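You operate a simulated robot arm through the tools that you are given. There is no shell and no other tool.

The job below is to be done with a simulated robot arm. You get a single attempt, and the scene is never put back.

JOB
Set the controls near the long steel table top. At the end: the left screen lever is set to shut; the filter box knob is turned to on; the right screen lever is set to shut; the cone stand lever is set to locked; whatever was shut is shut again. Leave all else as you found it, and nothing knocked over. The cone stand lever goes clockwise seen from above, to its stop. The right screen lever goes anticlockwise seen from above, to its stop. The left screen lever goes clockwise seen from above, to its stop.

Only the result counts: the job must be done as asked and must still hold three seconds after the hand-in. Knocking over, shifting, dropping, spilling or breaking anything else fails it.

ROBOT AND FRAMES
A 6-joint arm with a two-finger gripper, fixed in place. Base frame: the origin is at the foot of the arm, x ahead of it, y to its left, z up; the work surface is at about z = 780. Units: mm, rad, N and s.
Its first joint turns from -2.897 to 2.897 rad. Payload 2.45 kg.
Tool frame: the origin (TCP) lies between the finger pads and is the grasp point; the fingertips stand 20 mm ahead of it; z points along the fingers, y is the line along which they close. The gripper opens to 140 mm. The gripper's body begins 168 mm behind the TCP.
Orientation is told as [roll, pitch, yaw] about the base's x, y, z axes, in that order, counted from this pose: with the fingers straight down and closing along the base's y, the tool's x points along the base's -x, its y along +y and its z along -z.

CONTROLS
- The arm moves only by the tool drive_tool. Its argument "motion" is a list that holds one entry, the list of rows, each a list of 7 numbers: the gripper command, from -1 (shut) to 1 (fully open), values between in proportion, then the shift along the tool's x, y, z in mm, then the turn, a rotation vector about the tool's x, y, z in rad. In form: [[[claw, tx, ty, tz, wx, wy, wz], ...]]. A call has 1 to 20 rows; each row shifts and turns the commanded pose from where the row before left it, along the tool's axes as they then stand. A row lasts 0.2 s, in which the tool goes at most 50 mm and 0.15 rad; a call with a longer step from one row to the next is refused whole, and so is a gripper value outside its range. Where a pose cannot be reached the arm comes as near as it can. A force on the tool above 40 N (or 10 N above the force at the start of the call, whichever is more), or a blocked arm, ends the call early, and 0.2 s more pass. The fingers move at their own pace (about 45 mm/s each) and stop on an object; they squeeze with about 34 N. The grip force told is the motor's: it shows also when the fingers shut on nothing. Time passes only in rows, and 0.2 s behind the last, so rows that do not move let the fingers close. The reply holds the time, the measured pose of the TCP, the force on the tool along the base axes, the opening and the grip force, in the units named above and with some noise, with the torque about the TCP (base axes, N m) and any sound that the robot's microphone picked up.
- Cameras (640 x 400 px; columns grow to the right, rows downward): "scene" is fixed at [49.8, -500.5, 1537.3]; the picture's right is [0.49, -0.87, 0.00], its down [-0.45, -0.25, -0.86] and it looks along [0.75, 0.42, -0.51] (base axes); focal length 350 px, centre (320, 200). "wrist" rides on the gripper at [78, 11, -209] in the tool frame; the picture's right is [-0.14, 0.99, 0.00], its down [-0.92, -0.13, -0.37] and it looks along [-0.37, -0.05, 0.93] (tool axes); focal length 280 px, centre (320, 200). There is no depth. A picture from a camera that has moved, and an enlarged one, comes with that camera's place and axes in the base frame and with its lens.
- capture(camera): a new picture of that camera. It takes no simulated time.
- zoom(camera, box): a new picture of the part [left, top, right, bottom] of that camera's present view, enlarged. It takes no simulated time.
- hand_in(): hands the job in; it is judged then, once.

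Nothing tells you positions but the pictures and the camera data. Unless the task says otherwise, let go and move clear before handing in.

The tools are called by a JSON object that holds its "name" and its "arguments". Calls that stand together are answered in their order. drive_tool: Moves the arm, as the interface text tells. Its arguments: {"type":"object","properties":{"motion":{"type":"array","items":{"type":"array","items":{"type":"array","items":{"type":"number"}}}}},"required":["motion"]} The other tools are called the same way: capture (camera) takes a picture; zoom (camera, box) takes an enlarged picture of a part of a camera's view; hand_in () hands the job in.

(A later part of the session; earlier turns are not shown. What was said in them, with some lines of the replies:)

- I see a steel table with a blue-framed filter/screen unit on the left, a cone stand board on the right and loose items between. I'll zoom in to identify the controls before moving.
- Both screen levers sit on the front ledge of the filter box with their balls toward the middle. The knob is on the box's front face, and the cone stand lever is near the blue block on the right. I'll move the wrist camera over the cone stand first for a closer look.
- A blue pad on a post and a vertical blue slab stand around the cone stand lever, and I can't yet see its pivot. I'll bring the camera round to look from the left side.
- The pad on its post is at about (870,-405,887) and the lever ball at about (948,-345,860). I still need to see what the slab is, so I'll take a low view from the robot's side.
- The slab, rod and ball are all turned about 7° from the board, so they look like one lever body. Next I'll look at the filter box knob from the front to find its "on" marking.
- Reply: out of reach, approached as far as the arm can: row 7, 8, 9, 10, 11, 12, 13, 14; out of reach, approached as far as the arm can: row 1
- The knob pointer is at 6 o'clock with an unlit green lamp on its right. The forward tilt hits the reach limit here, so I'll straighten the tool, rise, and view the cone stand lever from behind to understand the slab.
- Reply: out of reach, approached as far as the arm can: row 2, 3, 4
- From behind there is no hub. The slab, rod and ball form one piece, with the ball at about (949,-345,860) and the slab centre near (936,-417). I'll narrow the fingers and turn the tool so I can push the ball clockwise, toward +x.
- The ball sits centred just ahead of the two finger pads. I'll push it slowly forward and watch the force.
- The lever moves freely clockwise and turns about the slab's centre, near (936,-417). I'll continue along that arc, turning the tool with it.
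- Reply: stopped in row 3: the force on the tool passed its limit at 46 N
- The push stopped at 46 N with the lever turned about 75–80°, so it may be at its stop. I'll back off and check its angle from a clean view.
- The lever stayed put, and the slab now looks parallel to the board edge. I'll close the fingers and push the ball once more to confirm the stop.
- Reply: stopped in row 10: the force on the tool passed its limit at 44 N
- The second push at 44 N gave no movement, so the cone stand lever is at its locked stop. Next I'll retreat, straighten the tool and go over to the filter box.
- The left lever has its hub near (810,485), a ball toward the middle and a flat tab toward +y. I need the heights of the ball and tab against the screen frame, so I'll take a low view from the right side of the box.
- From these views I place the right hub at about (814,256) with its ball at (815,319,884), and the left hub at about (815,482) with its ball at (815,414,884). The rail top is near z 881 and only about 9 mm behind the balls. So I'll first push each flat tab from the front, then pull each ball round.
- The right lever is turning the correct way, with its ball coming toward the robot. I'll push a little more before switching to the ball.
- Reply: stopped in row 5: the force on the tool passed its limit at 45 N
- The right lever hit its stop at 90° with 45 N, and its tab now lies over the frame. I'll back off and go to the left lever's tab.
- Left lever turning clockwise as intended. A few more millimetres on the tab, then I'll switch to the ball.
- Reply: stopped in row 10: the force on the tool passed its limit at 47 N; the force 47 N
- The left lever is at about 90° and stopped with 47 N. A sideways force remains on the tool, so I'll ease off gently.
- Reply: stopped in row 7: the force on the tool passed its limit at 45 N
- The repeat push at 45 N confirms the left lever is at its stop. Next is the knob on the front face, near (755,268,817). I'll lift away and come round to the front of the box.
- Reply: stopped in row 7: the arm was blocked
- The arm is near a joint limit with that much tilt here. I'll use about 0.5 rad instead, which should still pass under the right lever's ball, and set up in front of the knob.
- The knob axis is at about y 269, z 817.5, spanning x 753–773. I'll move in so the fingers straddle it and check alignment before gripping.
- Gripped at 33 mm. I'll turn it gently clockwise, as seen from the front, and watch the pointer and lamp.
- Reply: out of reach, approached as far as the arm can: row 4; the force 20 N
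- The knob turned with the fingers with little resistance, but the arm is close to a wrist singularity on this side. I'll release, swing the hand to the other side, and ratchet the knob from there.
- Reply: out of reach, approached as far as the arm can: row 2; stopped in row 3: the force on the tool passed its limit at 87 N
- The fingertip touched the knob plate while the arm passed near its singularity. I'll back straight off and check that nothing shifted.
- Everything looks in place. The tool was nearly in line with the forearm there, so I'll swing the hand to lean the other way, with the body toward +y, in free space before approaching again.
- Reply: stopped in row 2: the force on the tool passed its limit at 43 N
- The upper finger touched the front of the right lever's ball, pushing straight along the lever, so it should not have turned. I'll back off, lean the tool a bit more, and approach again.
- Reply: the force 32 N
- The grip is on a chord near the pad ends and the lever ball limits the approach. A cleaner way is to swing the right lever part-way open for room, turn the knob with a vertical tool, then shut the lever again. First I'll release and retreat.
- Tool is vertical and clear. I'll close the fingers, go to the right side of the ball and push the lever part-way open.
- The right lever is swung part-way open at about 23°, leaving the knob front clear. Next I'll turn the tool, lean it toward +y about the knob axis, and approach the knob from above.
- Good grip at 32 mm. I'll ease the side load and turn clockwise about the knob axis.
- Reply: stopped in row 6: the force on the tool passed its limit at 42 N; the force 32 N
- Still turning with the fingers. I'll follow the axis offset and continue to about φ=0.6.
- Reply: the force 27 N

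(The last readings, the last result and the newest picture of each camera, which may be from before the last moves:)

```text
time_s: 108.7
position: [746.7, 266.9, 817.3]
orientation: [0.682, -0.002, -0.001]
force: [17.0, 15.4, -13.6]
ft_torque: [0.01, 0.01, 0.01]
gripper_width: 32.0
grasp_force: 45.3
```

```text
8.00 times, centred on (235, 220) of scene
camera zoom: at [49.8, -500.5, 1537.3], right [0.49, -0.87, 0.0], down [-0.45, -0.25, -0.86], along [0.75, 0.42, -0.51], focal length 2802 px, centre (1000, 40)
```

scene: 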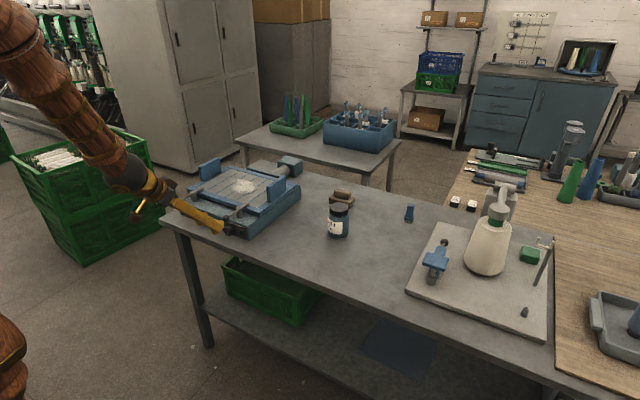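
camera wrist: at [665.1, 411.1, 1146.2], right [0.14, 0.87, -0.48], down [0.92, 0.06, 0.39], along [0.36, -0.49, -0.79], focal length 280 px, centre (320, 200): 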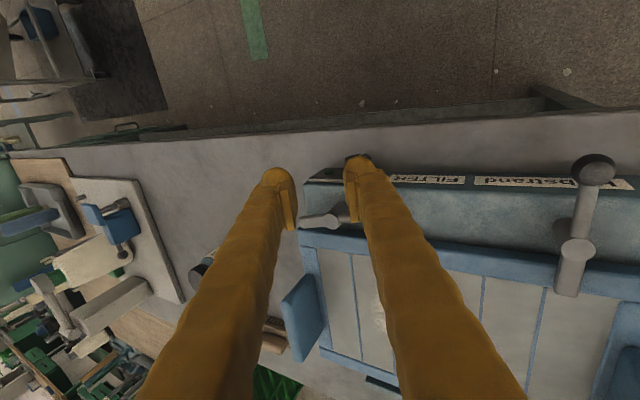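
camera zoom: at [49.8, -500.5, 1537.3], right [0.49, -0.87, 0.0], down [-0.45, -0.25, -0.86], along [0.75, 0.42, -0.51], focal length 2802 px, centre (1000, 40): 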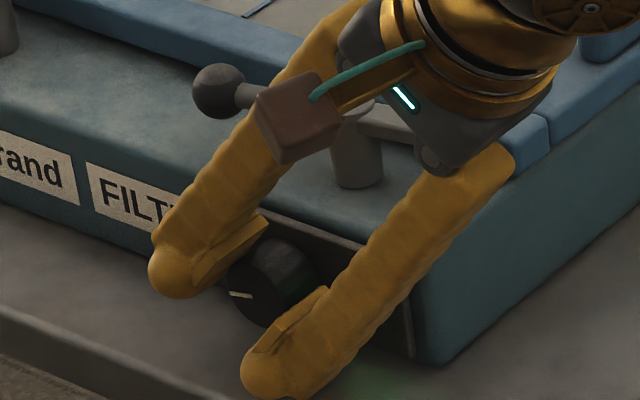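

The lamp has lit bright green, so the knob is in its "on" zone. I'll give it a slight further turn to feel for the end position.

{"name": "drive_tool", "arguments": {"motion": [[[-1, 0.5, -0.2, 0.5, -0.05, 0, 0], [-1, 0, -0.3, 0, -0.05, 0, 0]]]}}

{"name": "zoom", "arguments": {"camera": "wrist", "box": [220, 120, 420, 260]}}

{"name": "zoom", "arguments": {"camera": "scene", "box": [205, 195, 265, 245]}}

```text
time_s: 109.2
position: [746.0, 265.9, 817.6]
orientation: [0.781, -0.001, -0.001]
force: [24.0, 5.2, 0.2]
ft_torque: [0.03, -0.04, -0.35]
gripper_width: 32.0
grasp_force: 45.2
```

```text
2.86 times, centred on (320, 190) of wrist
camera zoom: at [668.9, 127.1, 974.1], right [0.14, 0.7, 0.7], down [0.92, -0.35, 0.17], along [0.37, 0.62, -0.7], focal length 801 px, centre (320, 229)
```

zoom: 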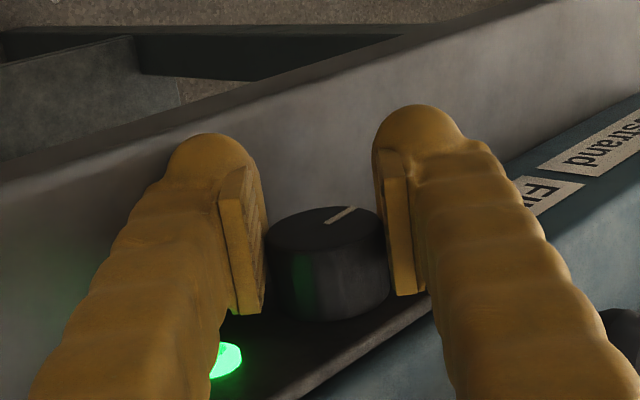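

```text
8.00 times, centred on (235, 220) of scene
camera zoom: at [49.8, -500.5, 1537.3], right [0.49, -0.87, 0.0], down [-0.45, -0.25, -0.86], along [0.75, 0.42, -0.51], focal length 2802 px, centre (1000, 40)
```

zoom: 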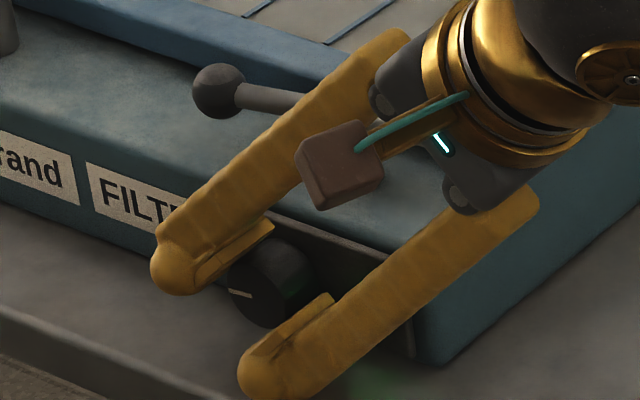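

The pointer is near 9 o'clock and the lamp is lit. I'll release carefully, opening only slightly because the lower finger is close to the table, and pull out along the tool axis.

{"name": "drive_tool", "arguments": {"motion": [[[-0.507, 0, 0, 0, 0, 0, 0], [-0.507, 0, 0, 0, 0, 0, 0], [-0.507, 0, 0, -6, 0, 0, 0], [-0.507, 0, 0, -8, 0, 0, 0], [-0.45, 0, 0, -12, 0, 0, 0], [-0.4, 0, 0, -25, 0, 0, 0], [-0.4, 0, 0, -30, 0, 0, 0]]]}}

{"name": "zoom", "arguments": {"camera": "scene", "box": [205, 195, 265, 245]}}

{"name": "capture", "arguments": {"camera": "wrist"}}

```text
time_s: 110.8
position: [744.3, 209.2, 875.4]
orientation: [0.78, 0.0, 0.0]
force: [-0.5, -0.4, -0.2]
ft_torque: [-0.04, -0.01, 0.01]
gripper_width: 41.9
grasp_force: 0.0
```

```text
8.00 times, centred on (235, 220) of scene
camera zoom: at [49.8, -500.5, 1537.3], right [0.49, -0.87, 0.0], down [-0.45, -0.25, -0.86], along [0.75, 0.42, -0.51], focal length 2802 px, centre (1000, 40)
```

zoom: 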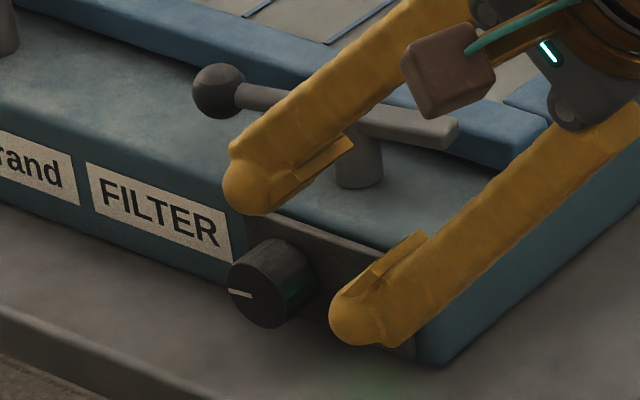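

```text
taken
camera wrist: at [668.4, 70.2, 1031.3], right [0.14, 0.7, 0.7], down [0.92, -0.35, 0.17], along [0.37, 0.62, -0.7], focal length 280 px, centre (320, 200)
```

wrist: 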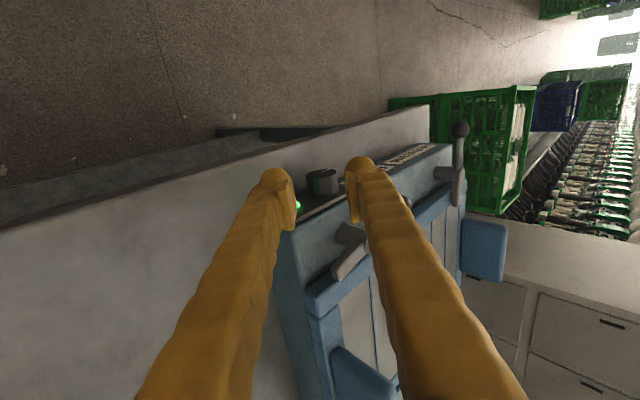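

The knob reads about 88° with the lamp still lit after release. I'll now re-shut the right lever the same way as before, tab first and then the ball.

{"name": "drive_tool", "arguments": {"motion": [[[-1, 0, 0, -40, 0, 0, 0], [-1, 0, 0, 0, 0.13, 0, 0], [-1, 0, 0, 0, 0.13, 0, 0], [-1, 0, 0, 0, 0.13, 0, 0], [-1, 0, 0, 0, 0.13, 0, 0], [-1, 0, 0, 0, 0.13, 0, 0], [-1, 0, 0, 0, 0.13, 0, 0], [-1, 0, 0, -40, 0, 0, 0]]]}}

{"name": "zoom", "arguments": {"camera": "wrist", "box": [300, 120, 500, 260]}}

{"name": "zoom", "arguments": {"camera": "scene", "box": [170, 160, 280, 245]}}

```text
time_s: 112.7
position: [744.6, 180.4, 943.1]
orientation: [-0.002, 0.0, -0.002]
force: [0.7, 0.8, -0.5]
ft_torque: [-0.01, -0.01, 0.01]
gripper_width: 0.1
grasp_force: 29.4
```

```text
2.86 times, centred on (400, 190) of wrist
camera zoom: at [668.5, 191.5, 1152.3], right [0.14, 0.99, 0.0], down [0.92, -0.13, 0.37], along [0.36, -0.05, -0.93], focal length 801 px, centre (91, 229)
```

zoom: 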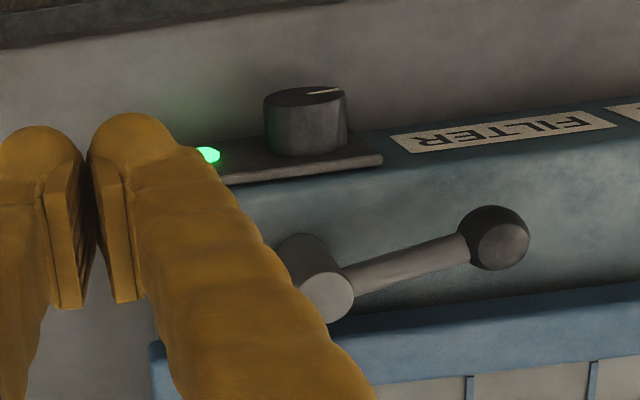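

```text
4.71 times, centred on (225, 202) of scene
camera zoom: at [49.8, -500.5, 1537.3], right [0.49, -0.87, 0.0], down [-0.45, -0.25, -0.86], along [0.75, 0.42, -0.51], focal length 1648 px, centre (767, 188)
```

zoom: 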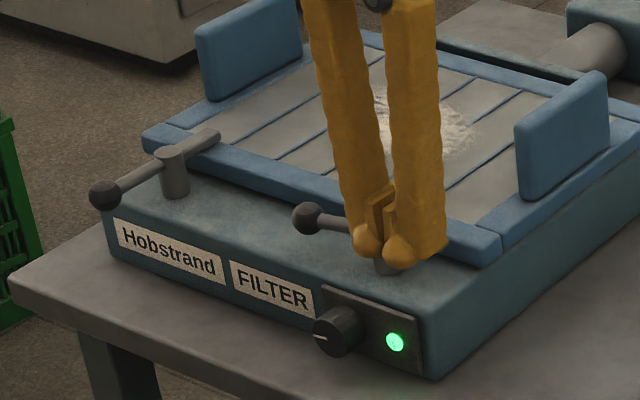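

{"name": "drive_tool", "arguments": {"motion": [[[-1, -18.5, 18, 0, 0, 0, 0], [-1, -18.5, 18, 0, 0, 0, 0], [-1, 0, 0, 0, 0, 0, 0], [-1, 0, 0, 29, 0, 0, 0], [-1, 0, 0, 29, 0, 0, 0], [-1, -4.3, 0, 0, 0, 0, 0], [-1, -4.3, 0, 0, 0, 0, 0], [-1, -4.3, 0, 0, 0, 0, 0], [-1, -4.3, 0, 0, 0, 0, 0], [-1, -4.3, 0, 0, 0, 0, 0], [-1, -4.3, 0, 0, 0, 0, 0], [-1, -3.5, 0, 0, 0, 0, 0]]]}}

{"name": "zoom", "arguments": {"camera": "wrist", "box": [240, 80, 440, 250]}}

{"name": "zoom", "arguments": {"camera": "scene", "box": [170, 160, 280, 245]}}

```text
time_s: 115.2
position: [813.2, 216.4, 886.4]
orientation: [-0.001, -0.001, -0.002]
force: [0.0, 0.5, -0.1]
ft_torque: [0.0, -0.01, 0.04]
gripper_width: 0.0
grasp_force: 29.5
```

```text
2.35 times, centred on (340, 165) of wrist
camera zoom: at [735.2, 228.3, 1095.2], right [0.14, 0.99, 0.0], down [0.92, -0.13, 0.37], along [0.36, -0.05, -0.93], focal length 660 px, centre (273, 282)
```

zoom: 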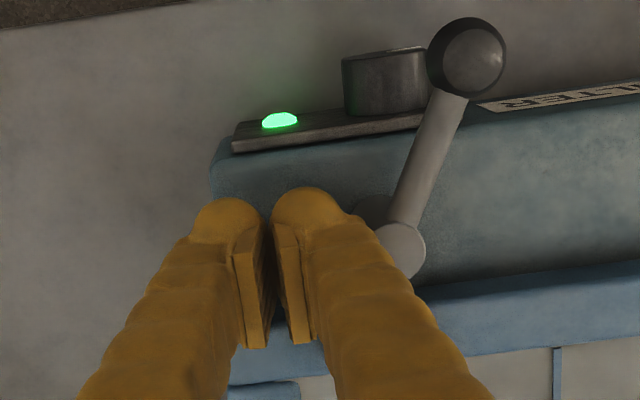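

```text
4.71 times, centred on (225, 202) of scene
camera zoom: at [49.8, -500.5, 1537.3], right [0.49, -0.87, 0.0], down [-0.45, -0.25, -0.86], along [0.75, 0.42, -0.51], focal length 1648 px, centre (767, 188)
```

zoom: 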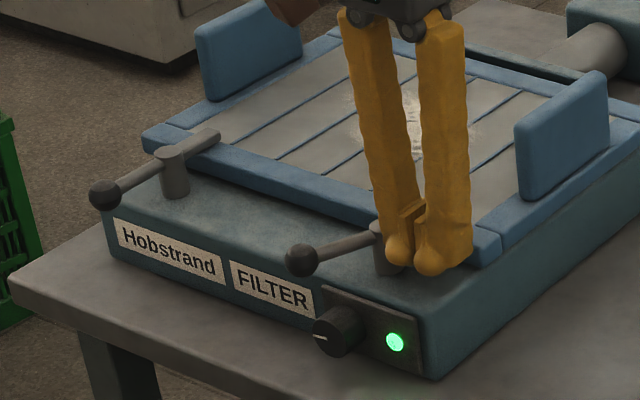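

{"name": "drive_tool", "arguments": {"motion": [[[-1, 23, 0, 0, 0, 0, 0], [-1, 0, 0, -30, 0, 0, 0], [-1, 0, 0, -30, 0, 0, 0], [-0.743, 5.6, 34.1, 0, 0, 0, 0], [-0.743, 5.6, 34.1, 0, 0, 0, 0], [-0.743, 5.6, 34.1, 0, 0, 0, 0], [-0.743, 0, 0, 0, 0, 0, -0.135], [-0.743, 0, 0, 0, 0, 0, -0.135], [-0.743, 0, 0, 0, 0, 0, -0.135], [-0.743, 0, 0, 0, 0, 0, -0.135], [-0.743, 0, 0, 0, 0, 0, -0.135], [-0.743, 0, 0, 0, 0, 0, -0.135], [-0.743, 0, 0, 0, 0, 0, -0.135], [-0.743, 0, 0, 0, 0, 0, -0.135], [-0.743, 0, 0, 0, 0, 0, 0], [-0.743, 0, 0, 28.5, 0, 0, 0], [-0.743, 0, 0, 28.5, 0, 0, 0]]]}}

{"name": "zoom", "arguments": {"camera": "wrist", "box": [200, 60, 440, 230]}}

```text
time_s: 118.8
position: [771.5, 320.0, 890.2]
orientation: [0.0, 0.0, 1.077]
force: [0.4, 0.0, 0.5]
ft_torque: [0.01, -0.01, -0.02]
gripper_width: 18.0
grasp_force: 0.1
```

```text
2.35 times, centred on (320, 145) of wrist
camera zoom: at [726.8, 256.2, 1098.8], right [-0.81, 0.59, 0.0], down [0.55, 0.75, 0.37], along [0.22, 0.3, -0.93], focal length 660 px, centre (320, 329)
```

zoom: 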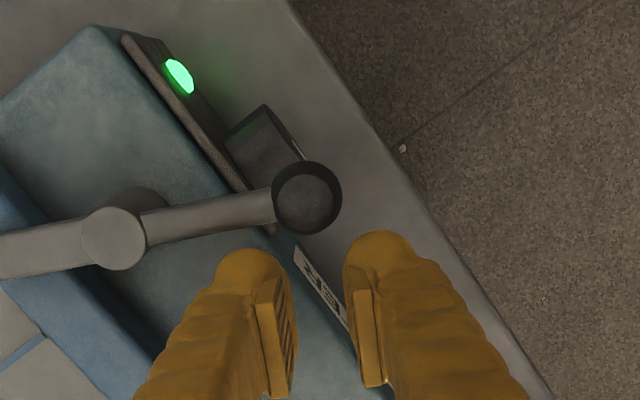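

{"name": "drive_tool", "arguments": {"motion": [[[-0.743, 4, 0.2, 0, 0, 0, 0], [-0.743, 4, 0.2, 0, 0, 0, 0], [-0.743, 5.7, 1.95, 0, 0, 0, -0.0873], [-0.743, 5.7, 1.95, 0, 0, 0, -0.0873], [-0.743, 5.7, 1.95, 0, 0, 0, -0.0873], [-0.743, 5.7, 1.95, 0, 0, 0, -0.0873], [-0.743, 5.7, 1.95, 0, 0, 0, -0.0873], [-0.743, 3, 0.5, 0, 0, 0, -0.03], [-0.743, 3, 0.5, 0, 0, 0, -0.03], [-0.743, 3, 0.3, 0, 0, 0, 0], [-0.743, 3, 0.3, 0, 0, 0, 0]]]}}

{"name": "zoom", "arguments": {"camera": "wrist", "box": [200, 60, 440, 230]}}

{"name": "zoom", "arguments": {"camera": "scene", "box": [170, 160, 280, 245]}}

```text
time_s: 121.0
position: [748.2, 283.6, 889.3]
orientation: [0.001, -0.003, 1.576]
force: [-1.1, 14.5, -1.1]
ft_torque: [0.17, 0.01, 0.3]
gripper_width: 18.5
grasp_force: 0.4
stopped in row 10: the force on the tool passed its limit at 47 N (the readings are from after the stop); the commanded pose is now the measured one
```

```text
2.35 times, centred on (320, 145) of wrist
camera zoom: at [739.6, 205.9, 1097.7], right [-0.99, 0.13, 0.0], down [0.12, 0.92, 0.37], along [0.05, 0.37, -0.93], focal length 660 px, centre (320, 329)
```

zoom: 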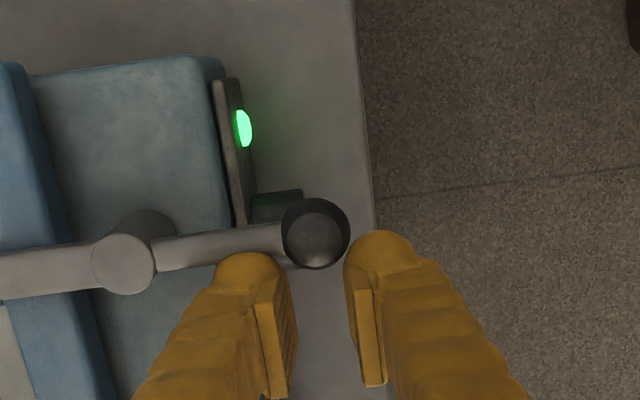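

```text
4.71 times, centred on (225, 202) of scene
camera zoom: at [49.8, -500.5, 1537.3], right [0.49, -0.87, 0.0], down [-0.45, -0.25, -0.86], along [0.75, 0.42, -0.51], focal length 1648 px, centre (767, 188)
```

zoom: 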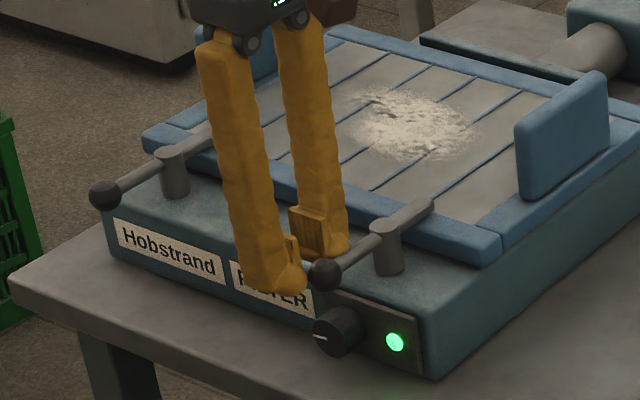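

The right lever is back at its stop at 47 N with the lamp still lit. I'll back off, lift clear and check the whole scene.

{"name": "drive_tool", "arguments": {"motion": [[[-0.743, -15, 0, 0, 0, 0, 0], [-0.743, 0, 0, -40, 0, 0, 0], [-0.743, 0, 0, -40, 0, 0, 0], [-0.743, 0, 0, -40, 0, 0, 0], [-0.743, 0, 0, -40, 0, 0, 0], [-0.743, 0, 0, 0, 0, 0, 0.143], [-0.743, 0, 0, 0, 0, 0, 0.143], [-0.743, 0, 0, 0, 0, 0, 0.143], [-0.743, 0, 0, 0, 0, 0, 0.143], [-0.743, 0, 0, 0, 0, 0, 0.143], [-0.743, 0, 0, 0, 0, 0, 0.143], [-0.743, 0, 0, 0, 0, 0, 0.143], [-0.743, 0, 0, 0, 0, 0, 0.143], [-0.743, 0, 0, 0, 0, 0, 0.143], [-0.743, 0, 0, 0, 0, 0, 0.143], [-0.743, 0, 0, 0, 0, 0, 0.143], [-0.743, 20, -40, 0, 0, 0, 0], [-0.743, 20, -40, 0, 0, 0, 0], [-0.743, 0, -40, 0, 0, 0, 0], [-0.743, 0, -40, 0, 0, 0, 0]]]}}

{"name": "capture", "arguments": {"camera": "scene"}}

{"name": "capture", "arguments": {"camera": "wrist"}}

{"name": "zoom", "arguments": {"camera": "scene", "box": [160, 150, 310, 245]}}

{"name": "zoom", "arguments": {"camera": "scene", "box": [390, 170, 570, 340]}}

```text
time_s: 125.2
position: [710.0, 135.7, 1048.5]
orientation: [0.003, 0.0, 0.004]
force: [0.4, 0.6, 0.8]
ft_torque: [-0.01, 0.02, 0.0]
gripper_width: 18.5
grasp_force: 0.0
```

```text
taken
```

scene: 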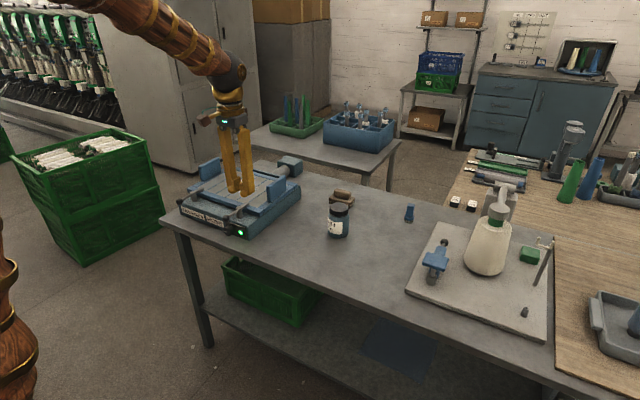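

```text
taken
camera wrist: at [633.7, 147.5, 1257.5], right [0.13, 0.99, 0.0], down [0.92, -0.13, 0.37], along [0.37, -0.05, -0.93], focal length 280 px, centre (320, 200)
```

wrist: 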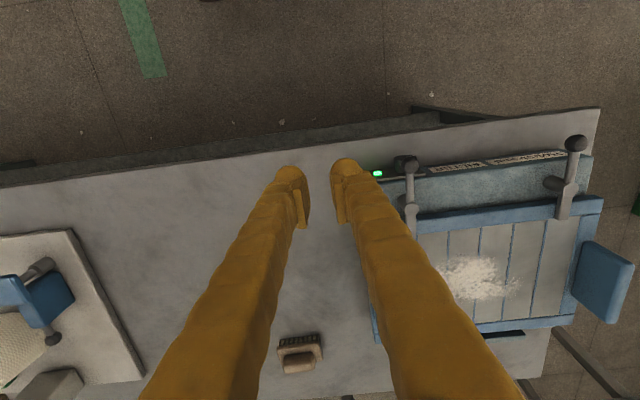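

```text
4.21 times, centred on (235, 198) of scene
camera zoom: at [49.8, -500.5, 1537.3], right [0.49, -0.87, 0.0], down [-0.45, -0.25, -0.86], along [0.75, 0.42, -0.51], focal length 1475 px, centre (678, 210)
```

zoom: 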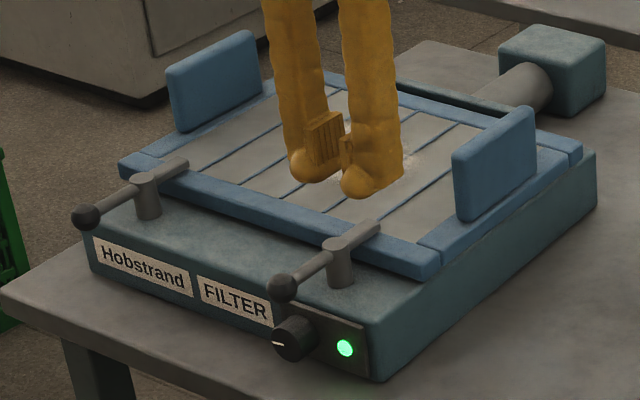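

```text
2.35 times, centred on (480, 255) of scene
camera zoom: at [49.8, -500.5, 1537.3], right [0.49, -0.87, 0.0], down [-0.45, -0.25, -0.86], along [0.75, 0.42, -0.51], focal length 824 px, centre (-56, 71)
```

zoom: 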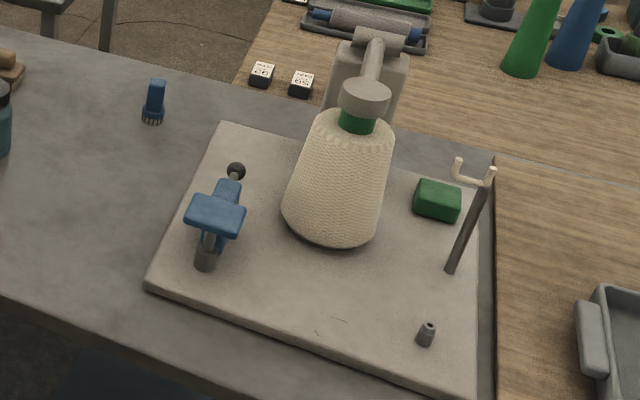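

All four controls look set. Both screen levers are at their stops over the frame, the knob is on with its lamp lit, and the cone stand lever is at its clockwise stop. Everything else looks where it was and the arm is clear, so I'm handing in.

{"name": "hand_in", "arguments": {}}

```text
The job is handed in.
```

I set all four controls and handed the job in; the hand-in reply gave no verdict.

- **Left screen lever:** shut, turned clockwise to its stop. A second push at 45 N did not move it.
- **Right screen lever:** shut, turned anticlockwise to its stop at 47 N. I swung it part-way open while turning the knob because its ball blocked the fingers, then shut it again.
- **Filter box knob:** on. I turned it clockwise seen from the front, about a quarter turn. There was no "on" mark on the plate, so I went by the green lamp, which lit and stayed lit after I let go.
- **Cone stand lever:** locked, turned clockwise to its stop. A second push at 44 N did not move it.

While I was working at the knob, a finger hit the filter box's front plate and the force reached 87 N. It also touched the right lever's ball at 43 N. The final pictures show nothing moved, knocked over or changed apart from the controls. I opened no covers or doors, so there was nothing else to shut. The arm had let go and was clear before hand-in.
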